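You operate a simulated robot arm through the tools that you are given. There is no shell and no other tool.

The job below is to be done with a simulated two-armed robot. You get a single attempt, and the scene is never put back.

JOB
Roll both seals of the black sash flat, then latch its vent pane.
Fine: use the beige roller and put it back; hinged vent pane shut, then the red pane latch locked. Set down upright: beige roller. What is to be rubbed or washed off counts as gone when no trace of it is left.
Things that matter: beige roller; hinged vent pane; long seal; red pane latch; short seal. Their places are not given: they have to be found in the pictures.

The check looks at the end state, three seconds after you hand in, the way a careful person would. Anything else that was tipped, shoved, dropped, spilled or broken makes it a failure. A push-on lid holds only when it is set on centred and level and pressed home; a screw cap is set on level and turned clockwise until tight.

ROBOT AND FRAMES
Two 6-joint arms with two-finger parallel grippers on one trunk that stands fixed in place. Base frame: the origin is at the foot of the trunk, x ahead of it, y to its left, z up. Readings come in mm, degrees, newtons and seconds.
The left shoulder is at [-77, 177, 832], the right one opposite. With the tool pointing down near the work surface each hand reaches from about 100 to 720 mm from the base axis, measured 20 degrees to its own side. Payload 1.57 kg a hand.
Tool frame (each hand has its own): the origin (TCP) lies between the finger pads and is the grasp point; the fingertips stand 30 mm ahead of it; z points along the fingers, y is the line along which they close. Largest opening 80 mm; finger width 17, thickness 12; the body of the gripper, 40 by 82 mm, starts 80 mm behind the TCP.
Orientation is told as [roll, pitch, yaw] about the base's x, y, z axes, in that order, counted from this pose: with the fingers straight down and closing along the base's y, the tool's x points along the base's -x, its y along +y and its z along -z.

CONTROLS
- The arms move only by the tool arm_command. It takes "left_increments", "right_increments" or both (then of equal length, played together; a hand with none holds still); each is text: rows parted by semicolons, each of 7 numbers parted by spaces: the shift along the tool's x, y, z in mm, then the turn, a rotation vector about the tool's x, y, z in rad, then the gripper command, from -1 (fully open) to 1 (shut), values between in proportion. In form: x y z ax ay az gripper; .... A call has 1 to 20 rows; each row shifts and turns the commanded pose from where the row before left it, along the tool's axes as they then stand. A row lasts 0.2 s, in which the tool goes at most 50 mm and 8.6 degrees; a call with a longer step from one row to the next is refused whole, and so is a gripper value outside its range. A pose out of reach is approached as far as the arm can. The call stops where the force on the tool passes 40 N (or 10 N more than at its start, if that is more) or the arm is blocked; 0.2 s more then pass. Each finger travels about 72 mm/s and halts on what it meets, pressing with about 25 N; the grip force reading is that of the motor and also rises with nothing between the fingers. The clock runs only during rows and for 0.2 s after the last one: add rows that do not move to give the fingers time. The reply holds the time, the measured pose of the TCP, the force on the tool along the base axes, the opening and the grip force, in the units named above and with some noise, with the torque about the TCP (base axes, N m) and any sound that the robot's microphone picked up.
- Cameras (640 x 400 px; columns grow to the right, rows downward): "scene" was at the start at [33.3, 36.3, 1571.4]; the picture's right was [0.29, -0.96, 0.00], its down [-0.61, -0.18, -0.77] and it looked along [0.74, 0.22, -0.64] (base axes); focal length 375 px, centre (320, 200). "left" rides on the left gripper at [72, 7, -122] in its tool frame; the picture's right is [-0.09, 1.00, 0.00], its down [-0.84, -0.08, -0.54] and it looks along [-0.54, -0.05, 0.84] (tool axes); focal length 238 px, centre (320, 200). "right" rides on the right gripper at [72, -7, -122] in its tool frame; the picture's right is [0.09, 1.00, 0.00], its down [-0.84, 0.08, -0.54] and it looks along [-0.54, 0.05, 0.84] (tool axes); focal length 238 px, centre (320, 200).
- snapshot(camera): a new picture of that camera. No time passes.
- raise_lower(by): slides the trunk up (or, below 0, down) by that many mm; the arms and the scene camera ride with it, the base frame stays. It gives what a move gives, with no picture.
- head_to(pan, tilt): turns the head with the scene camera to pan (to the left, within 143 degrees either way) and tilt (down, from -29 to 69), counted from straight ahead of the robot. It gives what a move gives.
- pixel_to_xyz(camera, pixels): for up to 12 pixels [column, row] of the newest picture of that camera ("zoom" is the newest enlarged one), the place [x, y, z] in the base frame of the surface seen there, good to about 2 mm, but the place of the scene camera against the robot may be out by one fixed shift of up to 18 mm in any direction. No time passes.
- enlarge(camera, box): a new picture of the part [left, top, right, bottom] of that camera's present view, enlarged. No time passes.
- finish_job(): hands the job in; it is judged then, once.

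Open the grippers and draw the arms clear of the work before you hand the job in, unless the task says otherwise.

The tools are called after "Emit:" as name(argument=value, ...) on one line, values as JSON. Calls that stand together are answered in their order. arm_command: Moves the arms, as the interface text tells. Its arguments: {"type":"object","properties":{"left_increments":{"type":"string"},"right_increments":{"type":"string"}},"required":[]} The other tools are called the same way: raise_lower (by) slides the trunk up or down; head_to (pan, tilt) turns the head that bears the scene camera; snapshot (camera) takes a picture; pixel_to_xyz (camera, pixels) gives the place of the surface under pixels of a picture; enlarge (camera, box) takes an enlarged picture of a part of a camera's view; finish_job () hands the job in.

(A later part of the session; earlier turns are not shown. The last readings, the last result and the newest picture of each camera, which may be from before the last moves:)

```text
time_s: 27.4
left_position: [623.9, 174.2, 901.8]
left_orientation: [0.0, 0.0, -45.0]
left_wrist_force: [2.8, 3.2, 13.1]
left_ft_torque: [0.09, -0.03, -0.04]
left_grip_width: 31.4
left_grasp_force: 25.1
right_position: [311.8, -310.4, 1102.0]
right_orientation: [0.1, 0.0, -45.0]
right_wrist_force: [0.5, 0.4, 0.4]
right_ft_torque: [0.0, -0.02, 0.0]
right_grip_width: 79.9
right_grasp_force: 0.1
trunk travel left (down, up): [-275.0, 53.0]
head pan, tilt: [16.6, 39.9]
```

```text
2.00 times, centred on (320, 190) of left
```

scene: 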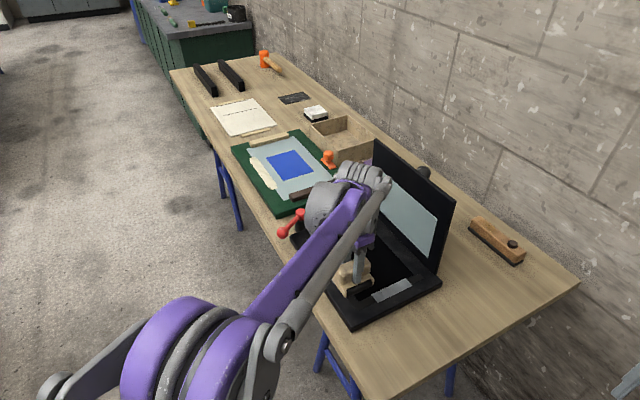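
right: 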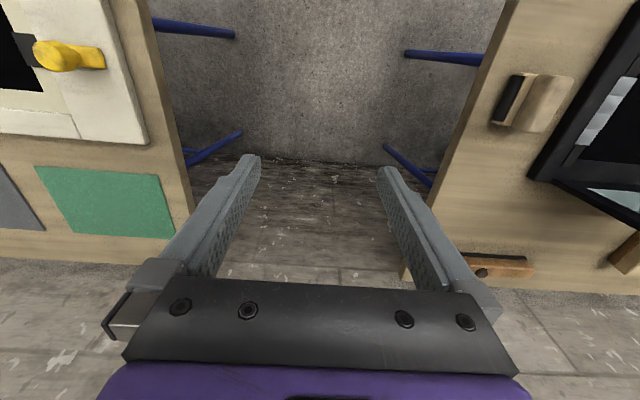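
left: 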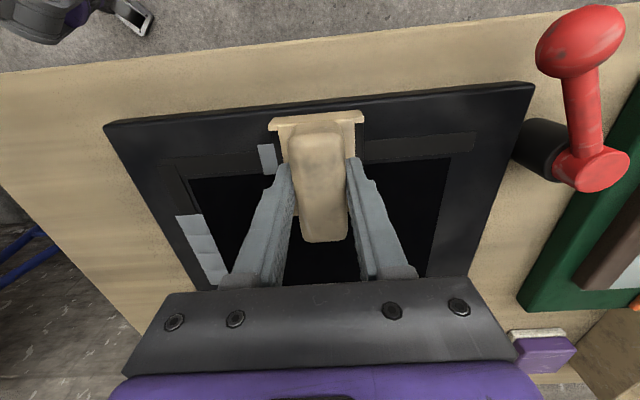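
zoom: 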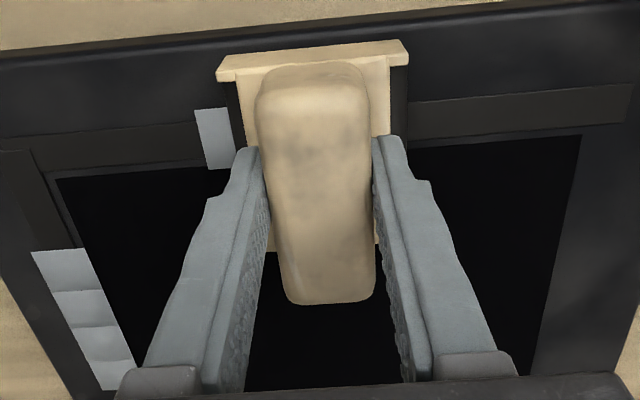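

To the right of the roller (beyond v≈595) the strip is now brown, where it had been white, so the firmer press works. Continuing back with a little more press.

Emit:
arm_command(left_increments="0 0 0.7 0 0 0 1; 0 -8 0 0 0 0 1; 0 -8 0 0 0 0 1; 0 -8 0 0 0 0 1; 0 -8 0 0 0 0 1; 0 -8 0 0 0 0 1; 0 -8 0 0 0 0 1; 0 -8 0 0 0 0 1; 0 -8 0 0 0 0 1; 0 -8 0 0 0 0 1; 0 -8 0 0 0 0 1; 0 -8 0 0 0 0 1; 0 -8 0 0 0 0 1; 0 0 0 0 0 0 1")

Emit:
snapshot(camera="left")

Emit:
enlarge(camera="left", box=[320, 70, 560, 220])

```text
time_s: 30.4
left_position: [555.6, 107.9, 900.5]
left_orientation: [0.1, -0.1, -45.0]
left_wrist_force: [7.8, 7.2, 30.4]
left_ft_torque: [0.18, -0.18, 0.01]
left_grip_width: 31.6
left_grasp_force: 25.0
right_position: [313.1, -309.5, 1102.6]
right_orientation: [0.2, -0.1, -45.0]
right_wrist_force: [0.1, 0.1, -0.3]
right_ft_torque: [0.01, 0.0, -0.02]
right_grip_width: 80.0
right_grasp_force: 0.0
trunk travel left (down, up): [-275.0, 53.0]
head pan, tilt: [16.6, 39.9]
```

```text
taken
```

left: 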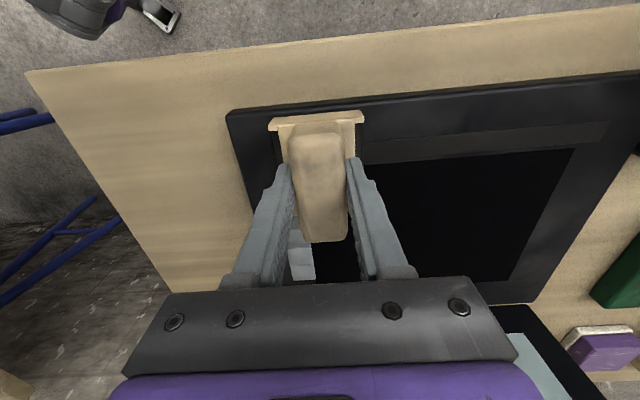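

```text
2.67 times, centred on (440, 145) of left
```

zoom: 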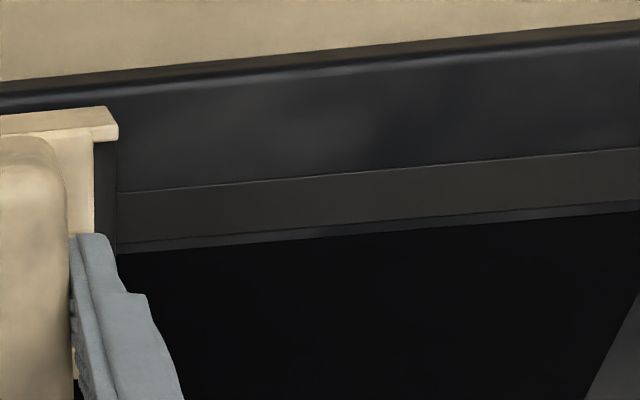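

The long seal is entirely flat now. Lifting clear and turning the hand 90° to yaw +45 for the short seal.

Emit:
arm_command(left_increments="0 0 -10 0 0 0 1; 0 0 -25 0 0 0 1; 0 0 -20 0 0 0 1; 0 0 0 0 0 -0.1309 1; 0 0 0 0 0 -0.1309 1; 0 0 0 0 0 -0.1309 1; 0 0 0 0 0 -0.1309 1; 0 0 0 0 0 -0.1309 1; 0 0 0 0 0 -0.1309 1; 0 0 0 0 0 -0.1309 1; 0 0 0 0 0 -0.1309 1; 0 0 0 0 0 -0.1309 1; 0 0 0 0 0 -0.1309 1; 0 0 0 0 0 -0.1309 1; 0 0 0 0 0 -0.1309 1; 30.4 -18.4 0 0 0 0 1; 0 0 0 0 0 0 1")

Emit:
snapshot(camera="left")

Emit:
snapshot(camera="scene")

```text
time_s: 34.0
left_position: [547.3, 73.8, 953.4]
left_orientation: [0.0, 0.0, 45.1]
left_wrist_force: [0.3, 0.2, -0.9]
left_ft_torque: [0.02, 0.0, -0.01]
left_grip_width: 31.5
left_grasp_force: 25.1
right_position: [314.8, -309.1, 1101.4]
right_orientation: [0.1, 0.0, -45.0]
right_wrist_force: [-0.2, 0.5, 0.0]
right_ft_torque: [0.0, 0.02, 0.01]
right_grip_width: 80.0
right_grasp_force: 0.0
trunk travel left (down, up): [-275.0, 53.0]
head pan, tilt: [16.6, 39.9]
```

```text
taken
```

left: 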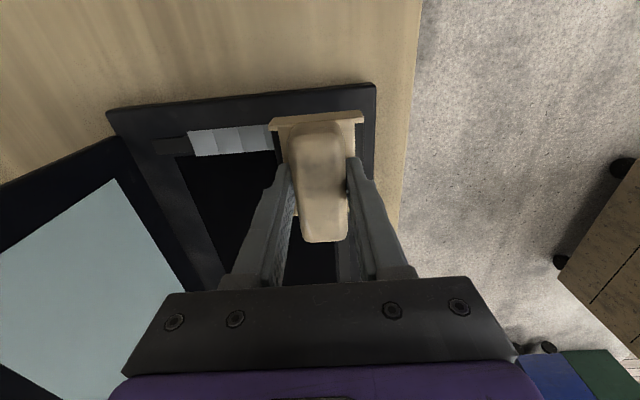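

```text
taken
```

scene: 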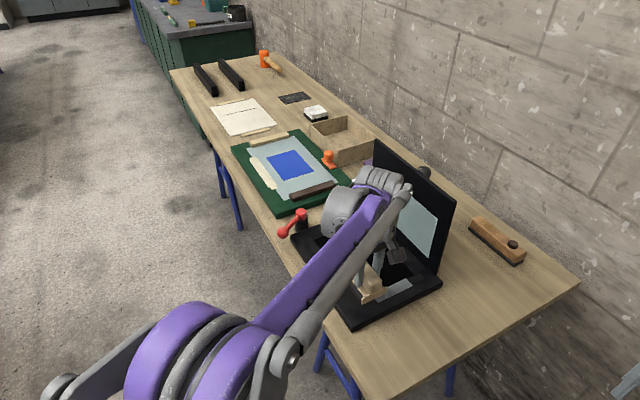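

The roller is lined up at the start of the short seal. I'll check how close the wrist is to the pane in the scene view before pressing.

Emit:
enlarge(camera="scene", box=[290, 130, 480, 340])

Emit:
pixel_to_xyz(camera="scene", pixels=[[383, 175], [400, 192], [410, 190], [365, 180], [395, 255], [340, 205], [388, 240], [405, 180]])

```text
1.90 times, centred on (385, 235) of scene
```

zoom: 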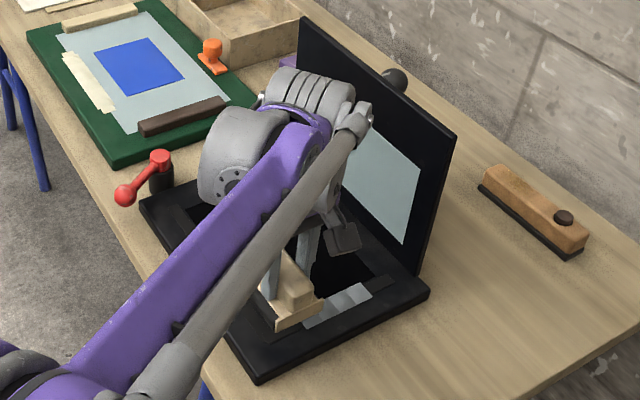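

```text
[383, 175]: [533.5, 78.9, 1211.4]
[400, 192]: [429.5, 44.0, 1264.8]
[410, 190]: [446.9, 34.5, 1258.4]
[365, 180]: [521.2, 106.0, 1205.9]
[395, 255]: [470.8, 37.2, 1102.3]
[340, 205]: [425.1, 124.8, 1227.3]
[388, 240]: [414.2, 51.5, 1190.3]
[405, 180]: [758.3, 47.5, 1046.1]
```

The wrist bulk is above z≈1100, higher than the pane top, so only the gripper body matters. Lowering to contact.

Emit:
arm_command(left_increments="0 0 30 0 0 0 1; 0 0 15 0 0 0 1; 0 0 3 0 0 0 1; 0 0 1.5 0 0 0 1; 0 0 1 0 0 0 1; 0 0 1 0 0 0 1; 0 0 0 0 0 0 1")

```text
time_s: 35.6
left_position: [547.6, 74.3, 903.5]
left_orientation: [0.0, 0.0, 44.9]
left_wrist_force: [0.1, -0.4, -0.7]
left_ft_torque: [0.0, 0.0, 0.02]
left_grip_width: 31.4
left_grasp_force: 25.1
right_position: [313.3, -310.0, 1101.5]
right_orientation: [0.0, 0.0, -45.0]
right_wrist_force: [-1.1, -0.7, 0.1]
right_ft_torque: [0.0, 0.03, -0.01]
right_grip_width: 80.1
right_grasp_force: 0.1
trunk travel left (down, up): [-275.0, 53.0]
head pan, tilt: [16.6, 39.9]
```

Almost touching. Lowering in 1 mm steps to a firm press.

Emit:
arm_command(left_increments="0 0 1 0 0 0 1; 0 0 1 0 0 0 1; 0 0 1 0 0 0 1; 0 0 0 0 0 0 1")

```text
time_s: 36.6
left_position: [547.0, 72.9, 901.2]
left_orientation: [0.0, 0.0, 45.0]
left_wrist_force: [2.1, -0.6, 8.6]
left_ft_torque: [0.05, -0.07, 0.02]
left_grip_width: 31.2
left_grasp_force: 25.4
right_position: [312.4, -309.4, 1101.2]
right_orientation: [0.1, 0.0, -45.0]
right_wrist_force: [-0.4, -0.7, -0.9]
right_ft_torque: [-0.02, 0.0, -0.01]
right_grip_width: 79.9
right_grasp_force: 0.1
trunk travel left (down, up): [-275.0, 53.0]
head pan, tilt: [16.6, 39.9]
```

8.6 N now; I'll press 1.5 mm further before rolling.

Emit:
arm_command(left_increments="0 0 0.8 0 0 0 1; 0 0 0.7 0 0 0 1; 0 0 0 0 0 0 1")

```text
time_s: 37.4
left_position: [546.9, 73.9, 899.7]
left_orientation: [0.0, 0.0, 45.0]
left_wrist_force: [4.3, -1.2, 20.5]
left_ft_torque: [-0.13, 0.23, 0.03]
left_grip_width: 31.6
left_grasp_force: 25.2
right_position: [312.4, -308.7, 1101.4]
right_orientation: [0.2, -0.1, -45.0]
right_wrist_force: [-0.7, -0.7, 0.1]
right_ft_torque: [0.02, 0.02, 0.03]
right_grip_width: 80.3
right_grasp_force: 0.0
trunk travel left (down, up): [-275.0, 53.0]
head pan, tilt: [16.6, 39.9]
stopped in row 3 (left hand): the force on the tool passed its limit at 41 N (the readings are from after the stop); the commanded pose is now the measured one
```

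Pressing at 20.5 N. Rolling along +u (tool -y) in 8 mm steps.

Emit:
arm_command(left_increments="0 -8 0 0 0 0 1; 0 -8 0 0 0 0 1; 0 -8 0 0 0 0 1; 0 -8 0 0 0 0 1; 0 -8 0 0 0 0 1; 0 -8 0 0 0 0 1; 0 -8 0 0 0 0 1; 0 -8 0 0 0 0 1; 0 0 0 0 0 0 1")

Emit:
snapshot(camera="left")

```text
time_s: 39.4
left_position: [592.4, 28.7, 899.8]
left_orientation: [0.0, -0.1, 45.1]
left_wrist_force: [-4.3, 4.5, 18.2]
left_ft_torque: [0.18, 0.32, 0.01]
left_grip_width: 31.5
left_grasp_force: 24.7
right_position: [312.9, -308.7, 1102.5]
right_orientation: [0.2, -0.1, -44.9]
right_wrist_force: [-0.3, 0.6, -0.3]
right_ft_torque: [-0.01, 0.0, 0.02]
right_grip_width: 79.9
right_grasp_force: 0.1
trunk travel left (down, up): [-275.0, 53.0]
head pan, tilt: [16.6, 39.9]
```

```text
taken
```

left: 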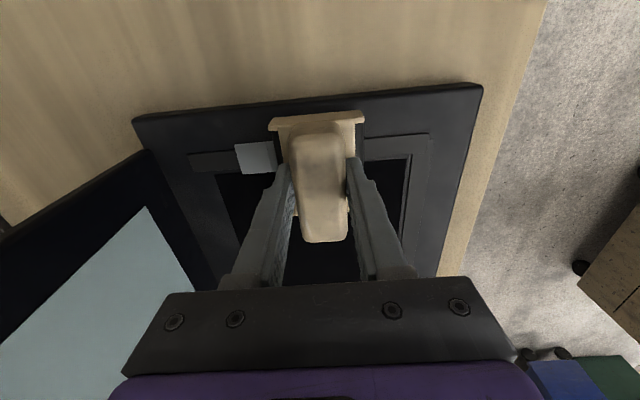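

Going well at 18 N. Continuing another 40 mm and checking the trailing side.

Emit:
arm_command(left_increments="0 0 0.4 0 0 0 1; 0 -8 0 0 0 0 1; 0 -8 0 0 0 0 1; 0 -8 0 0 0 0 1; 0 -8 0 0 0 0 1; 0 -8 0 0 0 0 1; 0 0 0 0 0 0 1")

Emit:
snapshot(camera="left")

Emit:
snapshot(camera="scene")

```text
time_s: 41.0
left_position: [620.5, 0.5, 900.3]
left_orientation: [-0.1, -0.1, 45.1]
left_wrist_force: [-6.6, 5.2, 23.3]
left_ft_torque: [0.22, 0.33, 0.01]
left_grip_width: 31.1
left_grasp_force: 25.0
right_position: [311.9, -309.1, 1103.4]
right_orientation: [0.1, 0.0, -45.0]
right_wrist_force: [0.0, 0.5, 0.9]
right_ft_torque: [-0.01, -0.03, -0.02]
right_grip_width: 79.8
right_grasp_force: 0.1
trunk travel left (down, up): [-275.0, 53.0]
head pan, tilt: [16.6, 39.9]
```

```text
taken
```

left: 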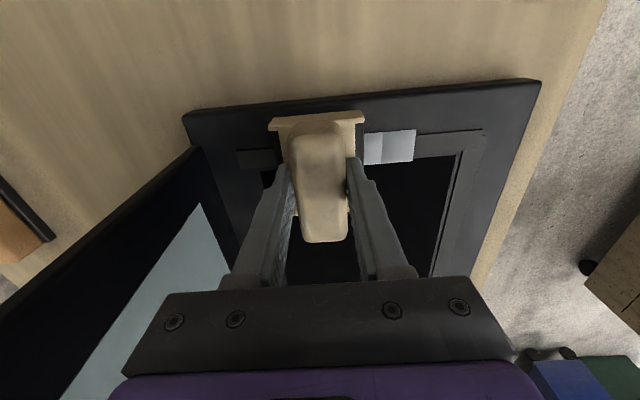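

```text
taken
```

scene: 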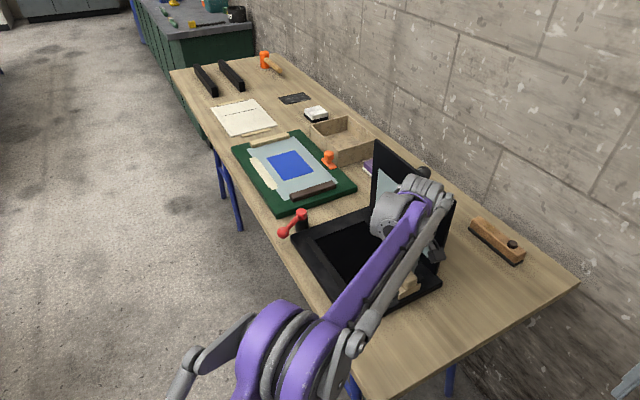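

Two segments still show white behind the roller, as on the first pass of the long seal. I'll continue carefully to u≈465, then come back pressing harder.

Emit:
arm_command(left_increments="0 -7 0 0 0 0 1; 0 -7 0 0 0 0 1; 0 -7 0 0 0 0 1; 0 -6 0 0 0 0 1; 0 0 0 0 0 0 1")

Emit:
snapshot(camera="left")

```text
time_s: 42.2
left_position: [639.2, -18.1, 900.3]
left_orientation: [-0.2, -0.2, 45.1]
left_wrist_force: [-6.3, 6.4, 26.1]
left_ft_torque: [0.26, 0.33, 0.01]
left_grip_width: 31.2
left_grasp_force: 24.7
right_position: [312.0, -310.0, 1102.2]
right_orientation: [0.1, -0.1, -45.0]
right_wrist_force: [0.7, -0.1, -0.1]
right_ft_torque: [-0.01, -0.01, -0.01]
right_grip_width: 79.8
right_grasp_force: 0.1
trunk travel left (down, up): [-275.0, 53.0]
head pan, tilt: [16.6, 39.9]
```

```text
taken
```

left: 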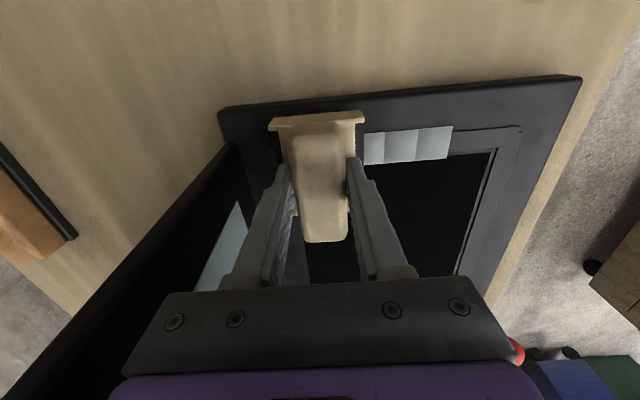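

No pane contact, 26 N. Rolling back along -u at this press.

Emit:
arm_command(left_increments="0 0 0.2 0 0 0 1; 0 7 0 0 0 0 1; 0 7 0 0 0 0 1; 0 7 0 0 0 0 1; 0 7 0 0 0 0 1; 0 7 0 0 0 0 1; 0 7 0 0 0 0 1; 0 7 0 0 0 0 1; 0 7 0 0 0 0 1; 0 7 0 0 0 0 1; 0 0 0 0 0 0 1")

Emit:
snapshot(camera="left")

```text
time_s: 43.3
left_position: [625.8, -7.2, 901.1]
left_orientation: [-0.2, -0.1, 45.0]
left_wrist_force: [0.3, -2.7, 19.0]
left_ft_torque: [0.32, 0.04, 0.01]
left_grip_width: 31.0
left_grasp_force: 25.3
right_position: [311.8, -310.0, 1101.0]
right_orientation: [0.1, -0.1, -45.0]
right_wrist_force: [0.4, 0.3, -0.2]
right_ft_torque: [0.01, 0.0, -0.04]
right_grip_width: 80.3
right_grasp_force: 0.1
trunk travel left (down, up): [-275.0, 53.0]
head pan, tilt: [16.6, 39.9]
stopped in row 5 (left hand): the force on the tool passed its limit at 40 N (the readings are from after the stop); the commanded pose is now the measured one
```

```text
taken
```

left: 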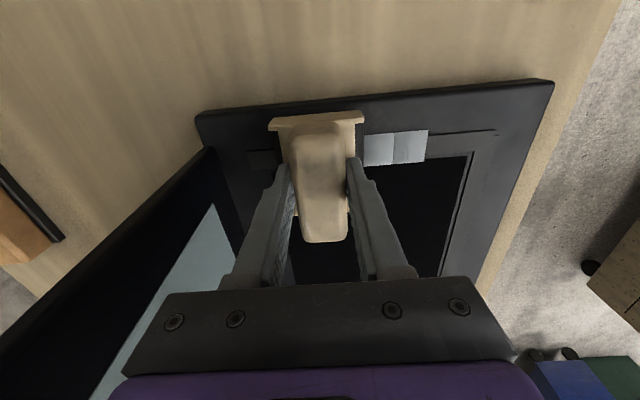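

Force briefly hit 40 N and the move stopped at u≈447; the press has eased to 19 N. Continuing the roll back.

Emit:
arm_command(left_increments="0 7 0 0 0 0 1; 0 7 0 0 0 0 1; 0 7 0 0 0 0 1; 0 7 0 0 0 0 1; 0 7 0 0 0 0 1; 0 7 0 0 0 0 1; 0 7 0 0 0 0 1; 0 0 0 0 0 0 1")

Emit:
snapshot(camera="left")

```text
time_s: 45.1
left_position: [591.4, 28.2, 900.2]
left_orientation: [-0.4, -0.2, 45.1]
left_wrist_force: [9.2, -8.3, 37.8]
left_ft_torque: [-0.35, -0.27, -0.02]
left_grip_width: 31.5
left_grasp_force: 24.8
right_position: [312.5, -310.4, 1102.7]
right_orientation: [0.1, -0.1, -45.1]
right_wrist_force: [0.3, -0.6, -0.4]
right_ft_torque: [0.04, 0.0, 0.02]
right_grip_width: 80.0
right_grasp_force: 0.1
trunk travel left (down, up): [-275.0, 53.0]
head pan, tilt: [16.6, 39.9]
```

```text
taken
```

left: 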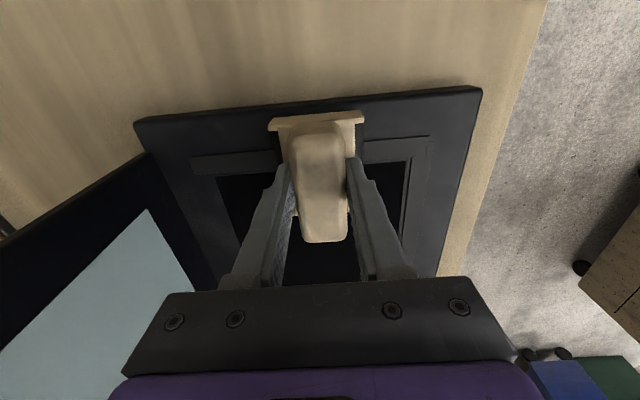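

The strip left of the roller is fully brown now. I'll ease the press slightly (37.8 N) and finish rolling back.

Emit:
arm_command(left_increments="0 0 -0.8 0 0 0 1; 0 7 0 0 0 0 1; 0 7 -0.1 0 0 0 1; 0 7 0 0 0 0 1; 0 7 -0.1 0 0 0 1; 0 7 0 0 0 0 1; 0 7 -0.1 0 0 0 1; 0 7 0 0 0 0 1; 0 7 -0.1 0 0 0 1; 0 0 0 0 0 0 1")

Emit:
snapshot(camera="left")

```text
time_s: 47.3
left_position: [552.2, 67.8, 901.0]
left_orientation: [-0.3, 0.0, 45.0]
left_wrist_force: [3.5, -4.0, 15.2]
left_ft_torque: [-0.14, -0.34, -0.01]
left_grip_width: 31.5
left_grasp_force: 25.1
right_position: [312.8, -310.1, 1101.8]
right_orientation: [0.1, 0.0, -45.1]
right_wrist_force: [0.4, -0.3, -0.4]
right_ft_torque: [-0.03, 0.01, -0.02]
right_grip_width: 79.9
right_grasp_force: 0.1
trunk travel left (down, up): [-275.0, 53.0]
head pan, tilt: [16.6, 39.9]
```

```text
taken
```

left: 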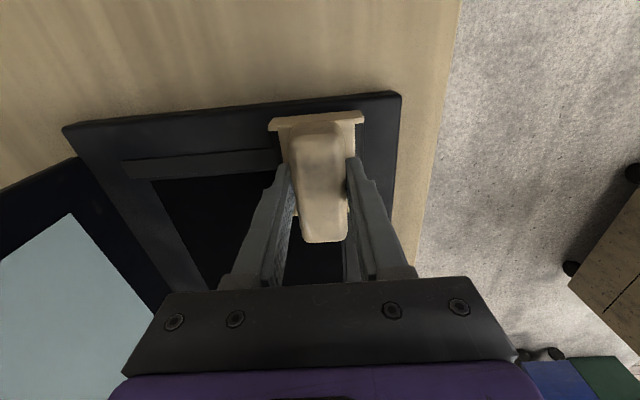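

Looks flat up to the roller. I'll lift clear and turn back to yaw -45, then view both seals.

Emit:
arm_command(left_increments="0 0 -10 0 0 0 1; 0 0 -25 0 0 0 1; 0 0 -25 0 0 0 1; 0 0 0 0 0 0.1309 1; 0 0 0 0 0 0.1309 1; 0 0 0 0 0 0.1309 1; 0 0 0 0 0 0.1309 1; 0 0 0 0 0 0.1309 1; 0 0 0 0 0 0.1309 1; 0 0 0 0 0 0.1309 1; 0 0 0 0 0 0.1309 1; 0 0 0 0 0 0.1309 1; 0 0 0 0 0 0.1309 1; 0 0 0 0 0 0.1309 1; 0 0 0 0 0 0.1309 1; 0 0 0 0 0 0 1")

Emit:
snapshot(camera="left")

Emit:
snapshot(camera="scene")

```text
time_s: 50.7
left_position: [552.6, 67.6, 959.7]
left_orientation: [0.1, -0.2, -45.1]
left_wrist_force: [-0.2, -0.2, -1.6]
left_ft_torque: [-0.01, 0.0, -0.01]
left_grip_width: 30.9
left_grasp_force: 25.2
right_position: [313.1, -309.1, 1101.4]
right_orientation: [0.0, 0.0, -45.0]
right_wrist_force: [-0.4, -0.6, 0.0]
right_ft_torque: [-0.02, 0.01, 0.0]
right_grip_width: 80.3
right_grasp_force: 0.1
trunk travel left (down, up): [-275.0, 53.0]
head pan, tilt: [16.6, 39.9]
```

```text
taken
```

left: 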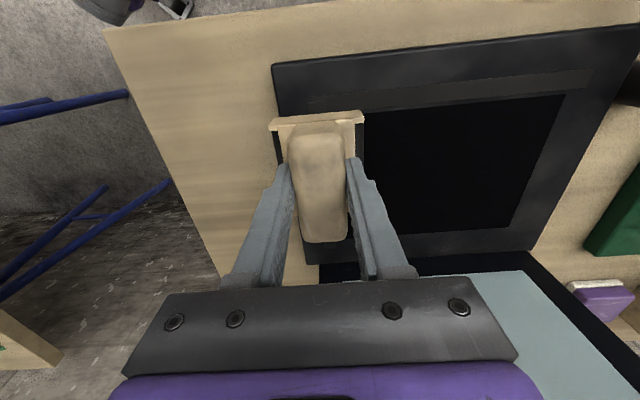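

```text
taken
```

scene: 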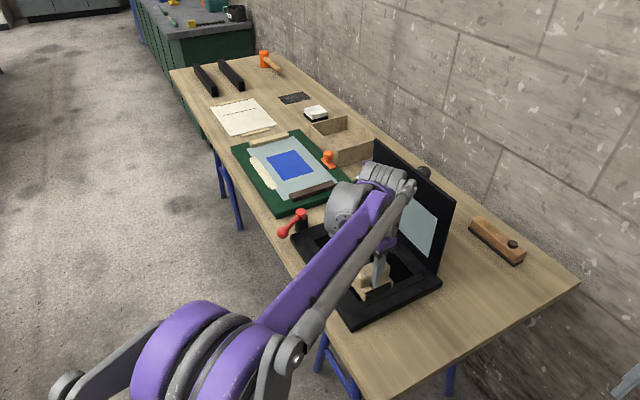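

Moving back over the roller's home spot, then checking the short seal.

Emit:
arm_command(left_increments="-15.9 -30.8 0 0 0 0 1; -15.9 -30.8 0 0 0 0 1; -15.9 -30.8 0 0 0 0 1; -15.9 -30.8 0 0 0 0 1; 0 0 0 0 0 0 1; 0 0 0 0 0 0 1")

Emit:
snapshot(camera="left")

Emit:
enlarge(camera="left", box=[400, 40, 640, 240])

```text
time_s: 52.1
left_position: [510.4, -65.4, 960.1]
left_orientation: [0.1, -0.2, -45.0]
left_wrist_force: [0.4, 0.0, -0.2]
left_ft_torque: [0.02, 0.02, 0.02]
left_grip_width: 31.5
left_grasp_force: 24.9
right_position: [313.6, -309.9, 1101.8]
right_orientation: [0.0, 0.0, -45.0]
right_wrist_force: [-0.3, 0.2, 0.0]
right_ft_torque: [0.0, 0.02, -0.04]
right_grip_width: 79.9
right_grasp_force: 0.0
trunk travel left (down, up): [-275.0, 53.0]
head pan, tilt: [16.6, 39.9]
```

```text
taken
```

left: 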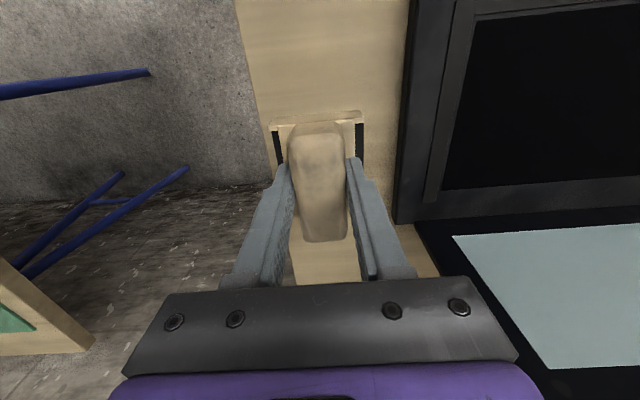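

```text
2.00 times, centred on (520, 140) of left
```

zoom: 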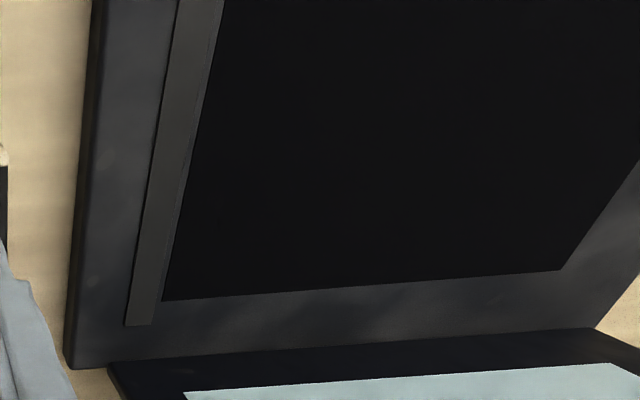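

Both seals are flat brown. Lowering the roller to its home spot.

Emit:
arm_command(left_increments="0 0 35 0 0 0 1; 0 0 30 0 0 0 1; 0 0 9 0 0 0 1; 0 0 2 0 0 0 1; 0 0 1 0 0 0 1; 0 0 0 0 0 0 1")

```text
time_s: 53.5
left_position: [511.6, -64.5, 883.2]
left_orientation: [0.1, -0.3, -44.9]
left_wrist_force: [0.1, 0.4, -0.8]
left_ft_torque: [-0.02, -0.02, 0.02]
left_grip_width: 31.1
left_grasp_force: 24.6
right_position: [313.0, -309.3, 1101.5]
right_orientation: [-0.1, 0.0, -45.0]
right_wrist_force: [-0.9, -0.5, -0.1]
right_ft_torque: [-0.03, 0.02, -0.01]
right_grip_width: 80.0
right_grasp_force: 0.0
trunk travel left (down, up): [-275.0, 53.0]
head pan, tilt: [16.6, 39.9]
```

Continuing down in 1 mm steps until the table takes the load.

Emit:
arm_command(left_increments="0 0 1 0 0 0 1; 0 0 1 0 0 0 1; 0 0 1 0 0 0 1; 0 0 0 0 0 0 1")

```text
time_s: 54.5
left_position: [510.8, -65.1, 879.9]
left_orientation: [0.2, -0.2, -45.0]
left_wrist_force: [0.4, 0.2, -0.4]
left_ft_torque: [-0.01, 0.01, 0.02]
left_grip_width: 31.5
left_grasp_force: 24.9
right_position: [313.1, -309.2, 1102.0]
right_orientation: [0.0, 0.0, -44.9]
right_wrist_force: [-1.0, 0.4, 0.3]
right_ft_torque: [0.03, -0.04, -0.01]
right_grip_width: 79.8
right_grasp_force: 0.0
trunk travel left (down, up): [-275.0, 53.0]
head pan, tilt: [16.6, 39.9]
```

Not touching yet at 879.9; a few more 0.7 mm steps.

Emit:
arm_command(left_increments="0 0 0.7 0 0 0 1; 0 0 0.7 0 0 0 1; 0 0 0 0 0 0 1")

```text
time_s: 55.3
left_position: [510.9, -64.7, 878.3]
left_orientation: [0.1, -0.2, -45.0]
left_wrist_force: [1.4, 0.6, 1.7]
left_ft_torque: [0.05, 0.08, 0.01]
left_grip_width: 31.1
left_grasp_force: 25.2
right_position: [313.4, -309.5, 1102.6]
right_orientation: [0.0, 0.0, -45.1]
right_wrist_force: [-1.0, -0.1, 0.0]
right_ft_torque: [-0.01, 0.01, 0.0]
right_grip_width: 80.1
right_grasp_force: 0.0
trunk travel left (down, up): [-275.0, 53.0]
head pan, tilt: [16.6, 39.9]
```

Contact is registering. Opening the fingers, then rising.

Emit:
arm_command(left_increments="0 0 0.4 0 0 0 1; 0 0 0 0 0 0 0; 0 0 0 0 0 0 -0.5; 0 0 0 0 0 0 -1; 0 0 -1 0 0 0 -1; 0 0 -30 0 0 0 -1; 0 0 -40 0 0 0 -1; 0 0 -40 0 0 0 -1; 0 0 0 0 0 0 -1")

Emit:
snapshot(camera="left")

Emit:
enlarge(camera="left", box=[250, 80, 410, 180])

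```text
time_s: 57.3
left_position: [510.7, -65.6, 989.3]
left_orientation: [0.1, -0.2, -45.0]
left_wrist_force: [0.5, -0.2, 0.2]
left_ft_torque: [-0.02, 0.02, 0.02]
left_grip_width: 80.2
left_grasp_force: 0.1
right_position: [313.9, -309.5, 1102.0]
right_orientation: [0.1, 0.0, -45.0]
right_wrist_force: [-0.4, 0.3, 0.4]
right_ft_torque: [-0.03, 0.0, 0.01]
right_grip_width: 80.4
right_grasp_force: 0.1
trunk travel left (down, up): [-275.0, 53.0]
head pan, tilt: [16.6, 39.9]
```

```text
taken
```

left: 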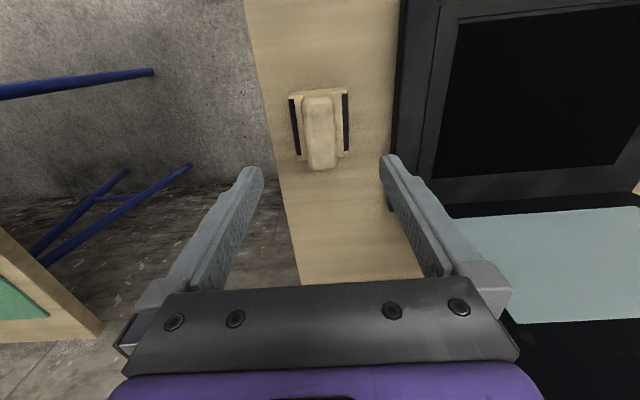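

```text
4.00 times, centred on (330, 130) of left
```

zoom: 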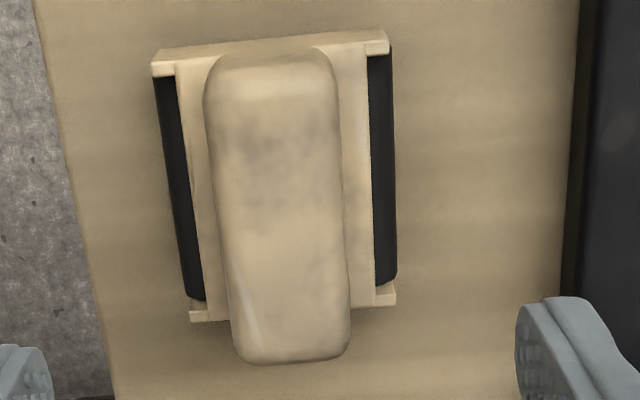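

The roller stands upright at home. Now I'll withdraw the left hand to the left and bring the right hand to the B end of the pane in preparation for pushing it from behind.

Emit:
arm_command(left_increments="0 0 -35 0 0 0 -1; 0 0 -35 0 0 0 -1; 37 25 -12 0 0 0 -1; 37 25 -12 0 0 0 -1; 37 25 -12 0 0 0 -1; 37 25 -12 0 0 0 -1; 37 25 -12 0 0 0 -1; 37 25 -12 0 0 0 -1; 37 25 -12 0 0 0 -1; 0 0 0 0 0 0 -1; 0 0 0 0 0 0 -1")

Emit:
arm_command(right_increments="-20 40 0 0 0 0 1; -20 40 0 0 0 0 1; -20 40 0 0 0 0 1; -20 40 0 0 0 0 1; -20 40 0 0 0 0 1; -20 17 0 0 0 0 1; 0 0 0 0 0 0 1")

Emit:
snapshot(camera="right")

Emit:
snapshot(camera="scene")

```text
time_s: 59.7
left_position: [450.6, 245.1, 1142.1]
left_orientation: [0.0, -0.2, -45.0]
left_wrist_force: [-1.1, 0.0, 0.1]
left_ft_torque: [0.0, 0.0, 0.0]
left_grip_width: 80.1
left_grasp_force: 0.1
right_position: [313.8, -308.2, 1100.8]
right_orientation: [0.0, 0.0, -45.2]
right_wrist_force: [0.0, 0.4, 0.4]
right_ft_torque: [-0.02, -0.02, -0.05]
right_grip_width: 79.9
right_grasp_force: 0.1
trunk travel left (down, up): [-275.0, 53.0]
head pan, tilt: [16.6, 39.9]
```

```text
time_s: 61.3
left_position: [448.8, 244.9, 1142.6]
left_orientation: [0.1, -0.2, -45.0]
left_wrist_force: [-0.2, -0.7, 0.6]
left_ft_torque: [-0.04, -0.01, -0.01]
left_grip_width: 79.9
left_grasp_force: 0.0
right_position: [551.0, -242.8, 1103.1]
right_orientation: [0.0, 0.0, -45.0]
right_wrist_force: [0.4, -0.3, 0.6]
right_ft_torque: [-0.01, -0.05, 0.02]
right_grip_width: 0.0
right_grasp_force: 21.3
trunk travel left (down, up): [-275.0, 53.0]
head pan, tilt: [16.6, 39.9]
```

```text
taken
```

right: 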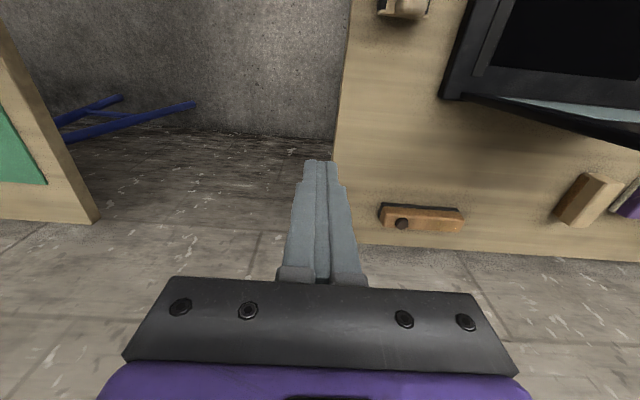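

```text
taken
```

scene: 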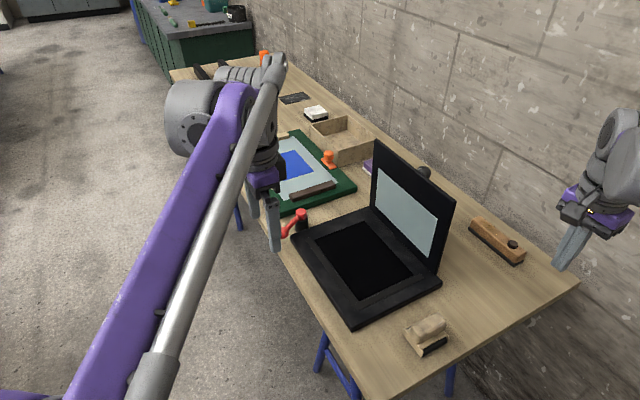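

Now I'll rotate the right hand about its x axis so the closed fingers point along +v (parallel to the pane).

Emit:
arm_command(right_increments="0 0 0 -0.1309 0 0 1; 0 0 0 -0.1309 0 0 1; 0 0 0 -0.1309 0 0 1; 0 0 0 -0.1309 0 0 1; 0 0 0 -0.1309 0 0 1; 0 0 0 -0.1309 0 0 1; 0 0 0 -0.1309 0 0 1; 0 0 0 -0.1309 0 0 1; 0 0 0 -0.1309 0 0 1; 0 0 0 -0.1309 0 0 1; 0 0 0 -0.1309 0 0 1; 0 0 0 -0.1309 0 0 1; 0 0 0 0 0 0 1")

Emit:
snapshot(camera="right")

Emit:
snapshot(camera="scene")

```text
time_s: 64.1
left_position: [451.1, 243.6, 1143.2]
left_orientation: [0.1, -0.3, -45.0]
left_wrist_force: [0.1, -0.2, 0.5]
left_ft_torque: [-0.02, -0.02, 0.02]
left_grip_width: 80.0
left_grasp_force: 0.0
right_position: [550.7, -241.7, 1102.6]
right_orientation: [90.1, -0.1, -45.0]
right_wrist_force: [0.1, 0.1, -0.1]
right_ft_torque: [0.03, 0.03, 0.0]
right_grip_width: 0.0
right_grasp_force: 21.6
trunk travel left (down, up): [-275.0, 53.0]
head pan, tilt: [16.6, 39.9]
```

```text
taken
```

right: 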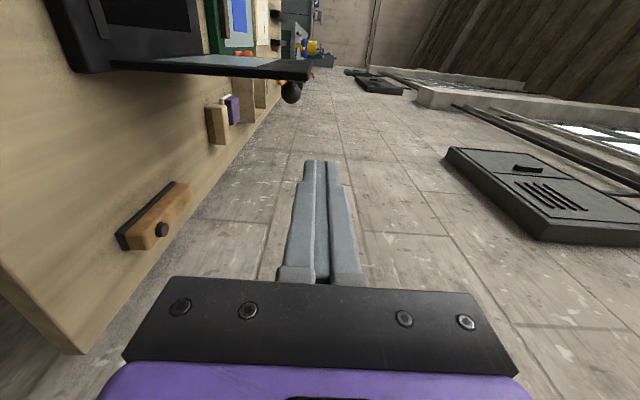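

```text
taken
```

scene: 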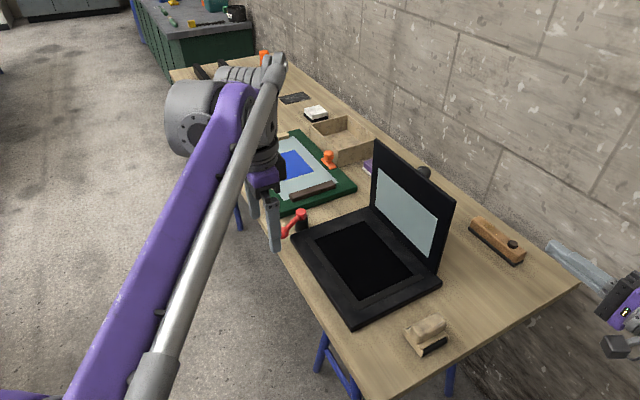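

The picture now shows the pane edge-on (from (110,66) to (310,72)) with its knob at (291,92). I'll zoom and measure the pane thickness and hinge.

Emit:
enlarge(camera="right", box=[40, 30, 340, 130])

Emit:
pixel_to_xyz(camera="right", pixels=[[308, 64], [306, 78], [200, 68], [200, 58], [120, 66], [110, 60], [291, 92], [85, 73], [60, 30], [250, 72], [150, 69], [300, 62]])

```text
2.13 times, centred on (190, 80) of right
```

zoom: 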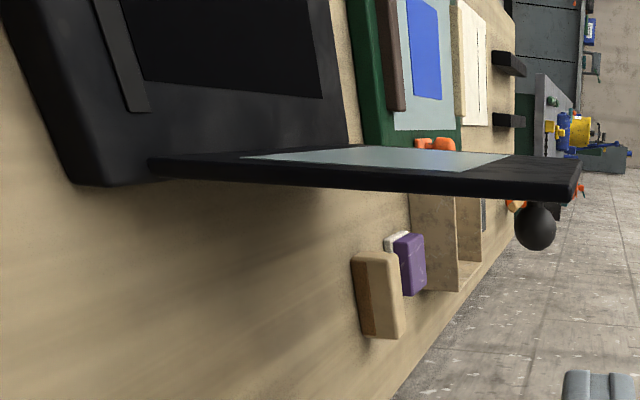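

```text
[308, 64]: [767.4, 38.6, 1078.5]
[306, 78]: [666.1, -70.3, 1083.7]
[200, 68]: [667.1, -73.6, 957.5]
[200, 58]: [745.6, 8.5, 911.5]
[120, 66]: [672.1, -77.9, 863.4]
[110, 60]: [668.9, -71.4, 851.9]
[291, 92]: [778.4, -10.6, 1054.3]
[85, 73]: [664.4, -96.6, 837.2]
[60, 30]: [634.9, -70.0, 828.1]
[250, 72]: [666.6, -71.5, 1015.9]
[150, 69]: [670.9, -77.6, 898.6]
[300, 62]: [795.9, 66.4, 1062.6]
```

The pane edge is at v≈420, thickness about 12 mm, outer face u≈530, leaning slightly inward; the knob is at v≈543. I'll lower to z≈1030 and slide the closed fingers in behind the pane.

Emit:
arm_command(right_increments="0 -36 0 0 0 0 1; 0 -36 0 0 0 0 1; 0 0 45 0 0 0 1; 0 0 45 0 0 0 1; 0 0 45 0 0 0 1; 0 0 45 0 0 0 1; 0 0 40 0 0 0 1; 0 0 0 0 0 0 1")

Emit:
snapshot(camera="right")

Emit:
snapshot(camera="scene")

```text
time_s: 65.9
left_position: [449.6, 242.6, 1142.3]
left_orientation: [0.2, -0.2, -45.0]
left_wrist_force: [-0.4, 0.2, 0.2]
left_ft_torque: [-0.01, -0.04, -0.01]
left_grip_width: 80.0
left_grasp_force: 0.1
right_position: [707.7, -84.6, 1030.1]
right_orientation: [90.0, -0.1, -45.0]
right_wrist_force: [0.0, -0.3, 0.5]
right_ft_torque: [-0.01, -0.01, 0.01]
right_grip_width: 0.0
right_grasp_force: 20.9
trunk travel left (down, up): [-275.0, 53.0]
head pan, tilt: [16.6, 39.9]
```

```text
taken
```

right: 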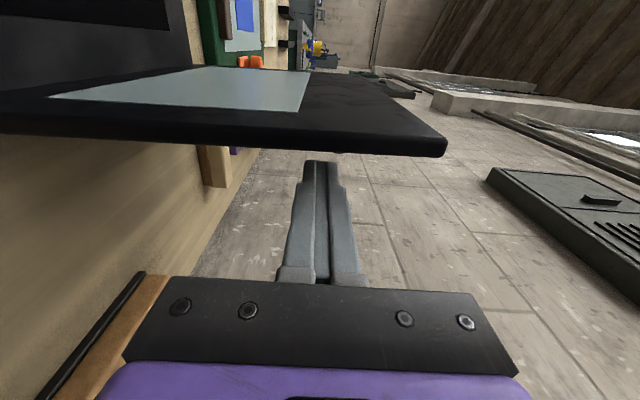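

```text
taken
```

scene: 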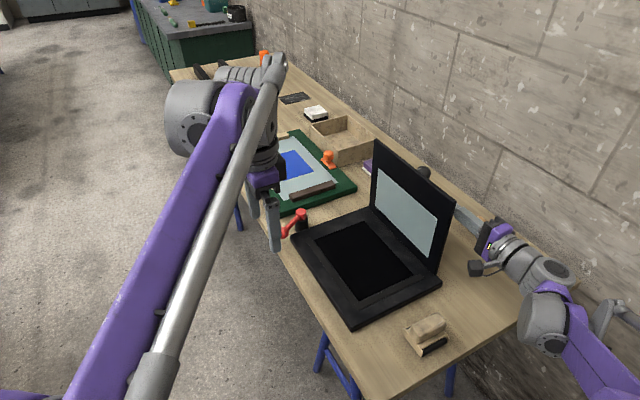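

Fingers are behind the pane. I'll push in -u in small steps and watch the force.

Emit:
arm_command(right_increments="8 0 0 0 0 0 1; 6 0 0 0 0 0 1; 5 0 0 0 0 0 1; 5 0 0 0 0 0 1; 5 0 0 0 0 0 1; 5 0 0 0 0 0 1; 5 0 0 0 0 0 1; 0 0 0 0 0 0 1")

Emit:
snapshot(camera="right")

```text
time_s: 67.7
left_position: [451.3, 244.1, 1143.2]
left_orientation: [0.1, -0.2, -45.0]
left_wrist_force: [0.6, 0.2, 0.2]
left_ft_torque: [-0.02, 0.01, 0.03]
left_grip_width: 80.0
left_grasp_force: 0.1
right_position: [680.8, -58.4, 1030.6]
right_orientation: [90.1, -0.1, -44.9]
right_wrist_force: [1.0, -2.3, -0.9]
right_ft_torque: [0.02, -0.02, 0.03]
right_grip_width: 0.0
right_grasp_force: 21.0
trunk travel left (down, up): [-275.0, 53.0]
head pan, tilt: [16.6, 39.9]
```

```text
taken
```

right: 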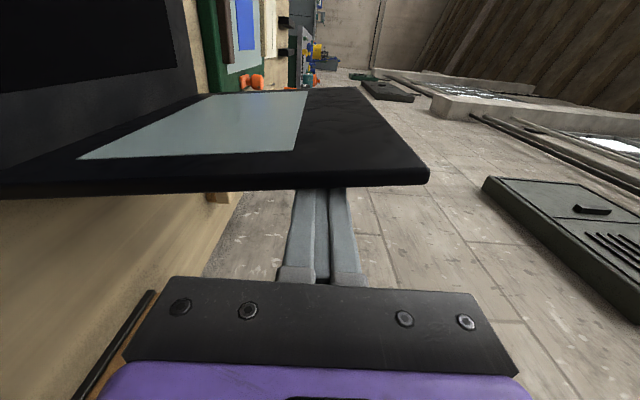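

The pane is moving with about 2.5 N. I'll continue along the arc to about 25° and check whether it stays with the finger.

Emit:
arm_command(right_increments="6 -0.2 0 0 0 0 1; 6 -0.3 0 0 0 0 1; 6 -0.4 0 0 0 0 1; 6 -0.6 0 0 0 0 1; 6 -0.8 0 0 0 0 1; 6 -1 0 0 0 0 1; 6 -1.2 0 0 0 0 1; 6 -1.4 0 0 0 0 1; 6 -1.6 0 0 0 0 1; 6 -1.8 0 0 0 0 1; 0 0 0 0 0 0 1")

Emit:
snapshot(camera="right")

Emit:
snapshot(camera="scene")

```text
time_s: 70.1
left_position: [451.2, 243.7, 1142.0]
left_orientation: [0.1, -0.2, -45.1]
left_wrist_force: [-0.2, 0.1, 0.0]
left_ft_torque: [-0.05, 0.02, -0.02]
left_grip_width: 79.8
left_grasp_force: 0.0
right_position: [636.6, -14.5, 1020.6]
right_orientation: [90.0, 0.0, -45.0]
right_wrist_force: [1.7, -1.7, -0.1]
right_ft_torque: [-0.02, -0.02, 0.03]
right_grip_width: 0.0
right_grasp_force: 21.1
trunk travel left (down, up): [-275.0, 53.0]
head pan, tilt: [16.6, 39.9]
```

```text
taken
```

right: 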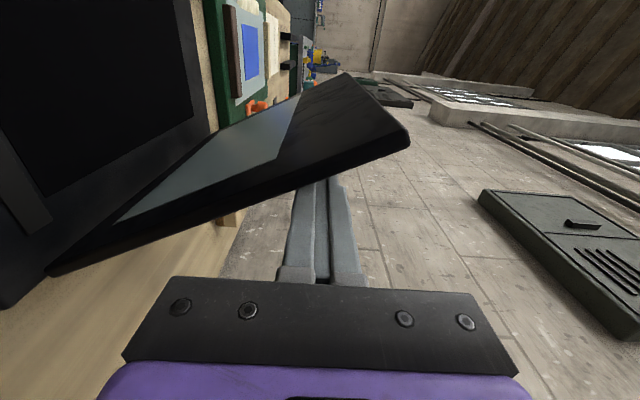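

```text
taken
```

scene: 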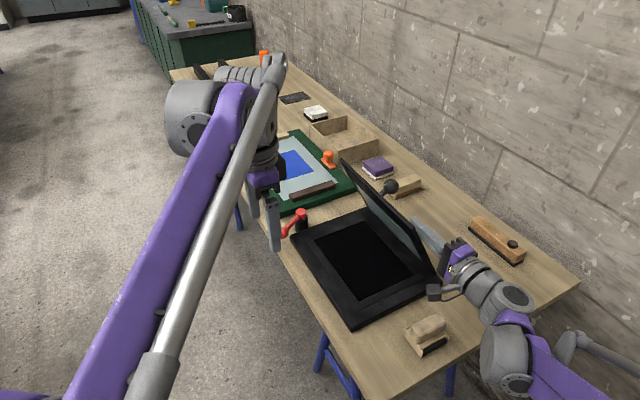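

The pane follows the finger with steady resistance, so the hinge has friction. Continuing along the arc to about 55°.

Emit:
arm_command(right_increments="5.4 -2.2 0 0 0 0 1; 5.4 -2.2 0 0 0 0 1; 5.4 -2.3 0 0 0 0 1; 5.4 -2.5 0 0 0 0 1; 5.4 -2.6 0 0 0 0 1; 5.4 -3.2 0 0 0 0 1; 5.4 -3.4 0 0 0 0 1; 5.4 -3.5 0 0 0 0 1; 5.4 -3.6 0 0 0 0 1; 5.4 -3.7 0 0 0 0 1; 4.7 -4.2 0 0 0 0 1; 4.7 -4.3 0 0 0 0 1; 4.7 -4.4 0 0 0 0 1; 4.7 -4.5 0 0 0 0 1; 0 0 0 0 0 0 1")

Emit:
snapshot(camera="right")

Emit:
snapshot(camera="scene")

```text
time_s: 73.3
left_position: [450.6, 243.6, 1142.8]
left_orientation: [0.1, -0.2, -45.0]
left_wrist_force: [-0.3, -0.8, -0.2]
left_ft_torque: [-0.01, 0.03, -0.04]
left_grip_width: 79.9
left_grasp_force: 0.1
right_position: [585.8, 36.4, 974.9]
right_orientation: [90.0, -0.1, -45.0]
right_wrist_force: [0.7, -0.2, 0.9]
right_ft_torque: [-0.04, -0.04, 0.06]
right_grip_width: 0.3
right_grasp_force: 21.1
trunk travel left (down, up): [-275.0, 53.0]
head pan, tilt: [16.6, 39.9]
```

```text
taken
```

right: 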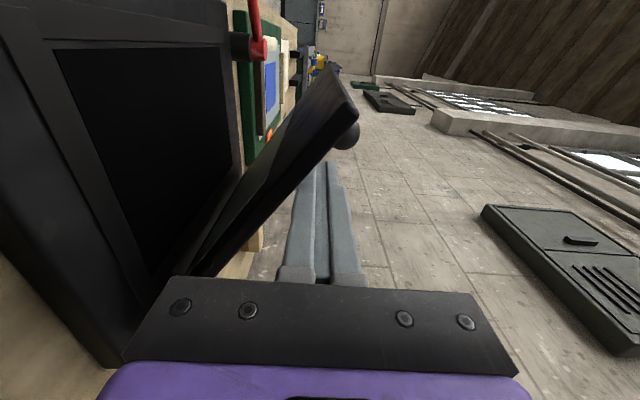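

```text
taken
```

scene: 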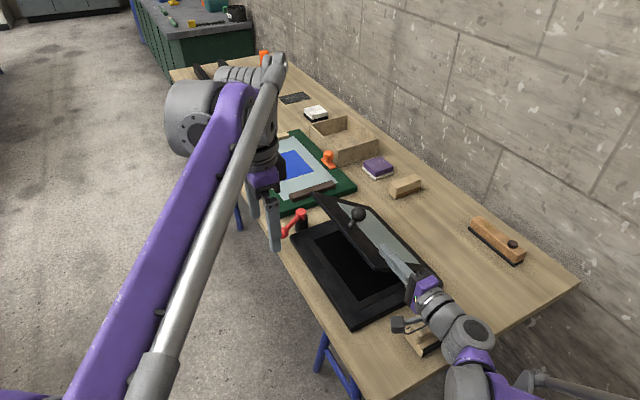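

The pane is about halfway down and stays put. I'll withdraw the right hand back along -v and up, then press the pane down from above with the left.

Emit:
arm_command(right_increments="-8 8 0 0 0 0 1; -8 8 -10 0 0 0 1; 0 0 -40 0 0 0 1; 0 0 -40 0 0 0 1; 0 0 -40 0 0 0 1; 0 15 -40 0 0 0 1; 0 20 -40 0 0 0 1; 0 25 -40 0 0 0 1; 0 25 0 0 0 0 1; 0 0 0 0 0 0 1")

Emit:
snapshot(camera="right")

Emit:
snapshot(camera="scene")

Emit:
snapshot(camera="left")

```text
time_s: 75.5
left_position: [451.6, 243.8, 1142.7]
left_orientation: [0.0, -0.2, -45.0]
left_wrist_force: [0.0, 0.4, 0.4]
left_ft_torque: [-0.01, 0.0, 0.01]
left_grip_width: 80.3
left_grasp_force: 0.1
right_position: [419.5, -152.8, 1075.2]
right_orientation: [90.0, 0.0, -45.1]
right_wrist_force: [0.1, 0.5, -1.2]
right_ft_torque: [0.04, 0.03, 0.01]
right_grip_width: 0.1
right_grasp_force: 21.5
trunk travel left (down, up): [-275.0, 53.0]
head pan, tilt: [16.6, 39.9]
```

```text
taken
```

right: 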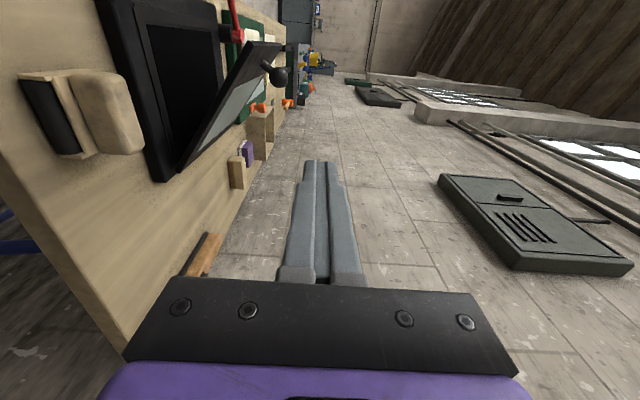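

```text
taken
```

scene: 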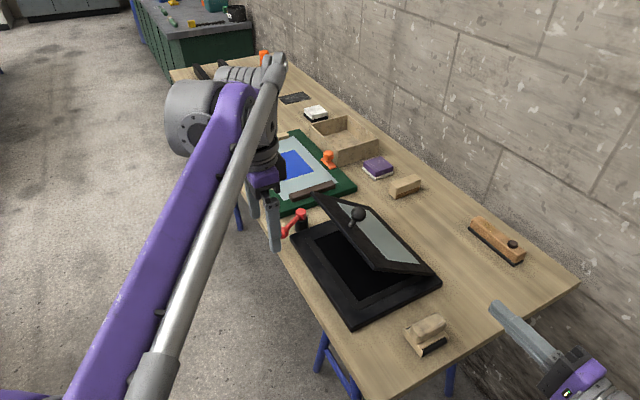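

```text
taken
```

left: 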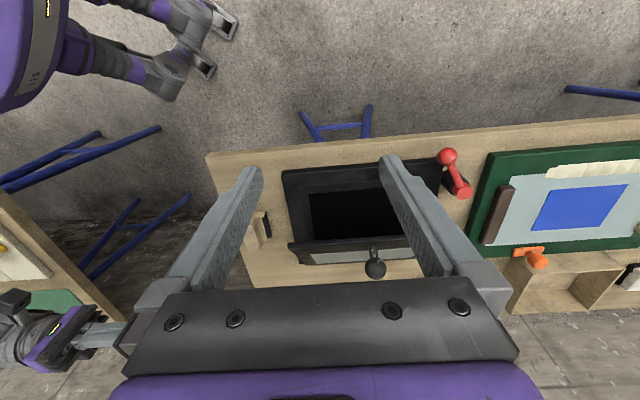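

The pane holds at an angle by itself. I'll measure its free edge, hinge and knob positions.

Emit:
pixel_to_xyz(camera="right", pixels=[[245, 48], [281, 46], [243, 62], [185, 160], [215, 110], [278, 74], [225, 95]])

Emit:
pixel_to_xyz(camera="left", pixels=[[376, 268], [373, 250], [292, 244], [405, 237], [295, 262], [330, 258], [350, 240]])

Emit:
enlarge(camera="left", box=[260, 140, 480, 290])

```text
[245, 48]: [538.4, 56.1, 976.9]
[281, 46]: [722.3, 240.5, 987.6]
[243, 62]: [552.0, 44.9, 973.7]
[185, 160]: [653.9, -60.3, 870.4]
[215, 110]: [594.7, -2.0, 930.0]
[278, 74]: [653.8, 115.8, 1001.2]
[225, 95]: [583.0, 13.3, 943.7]
```

```text
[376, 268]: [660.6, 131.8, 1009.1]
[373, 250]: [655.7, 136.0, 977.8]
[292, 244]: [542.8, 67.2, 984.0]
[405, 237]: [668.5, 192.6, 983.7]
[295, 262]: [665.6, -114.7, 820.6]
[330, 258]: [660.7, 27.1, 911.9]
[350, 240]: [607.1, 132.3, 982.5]
```

```text
2.67 times, centred on (370, 215) of left
```

zoom: 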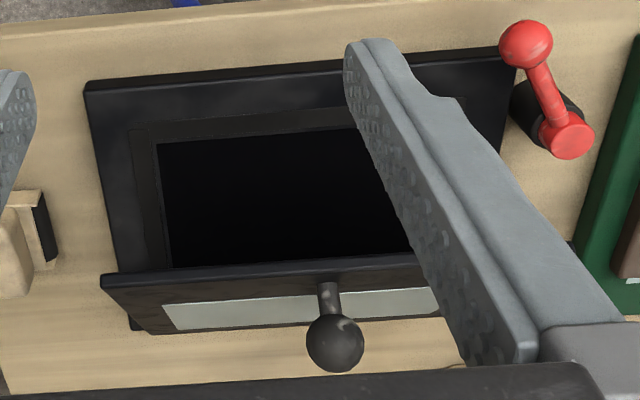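

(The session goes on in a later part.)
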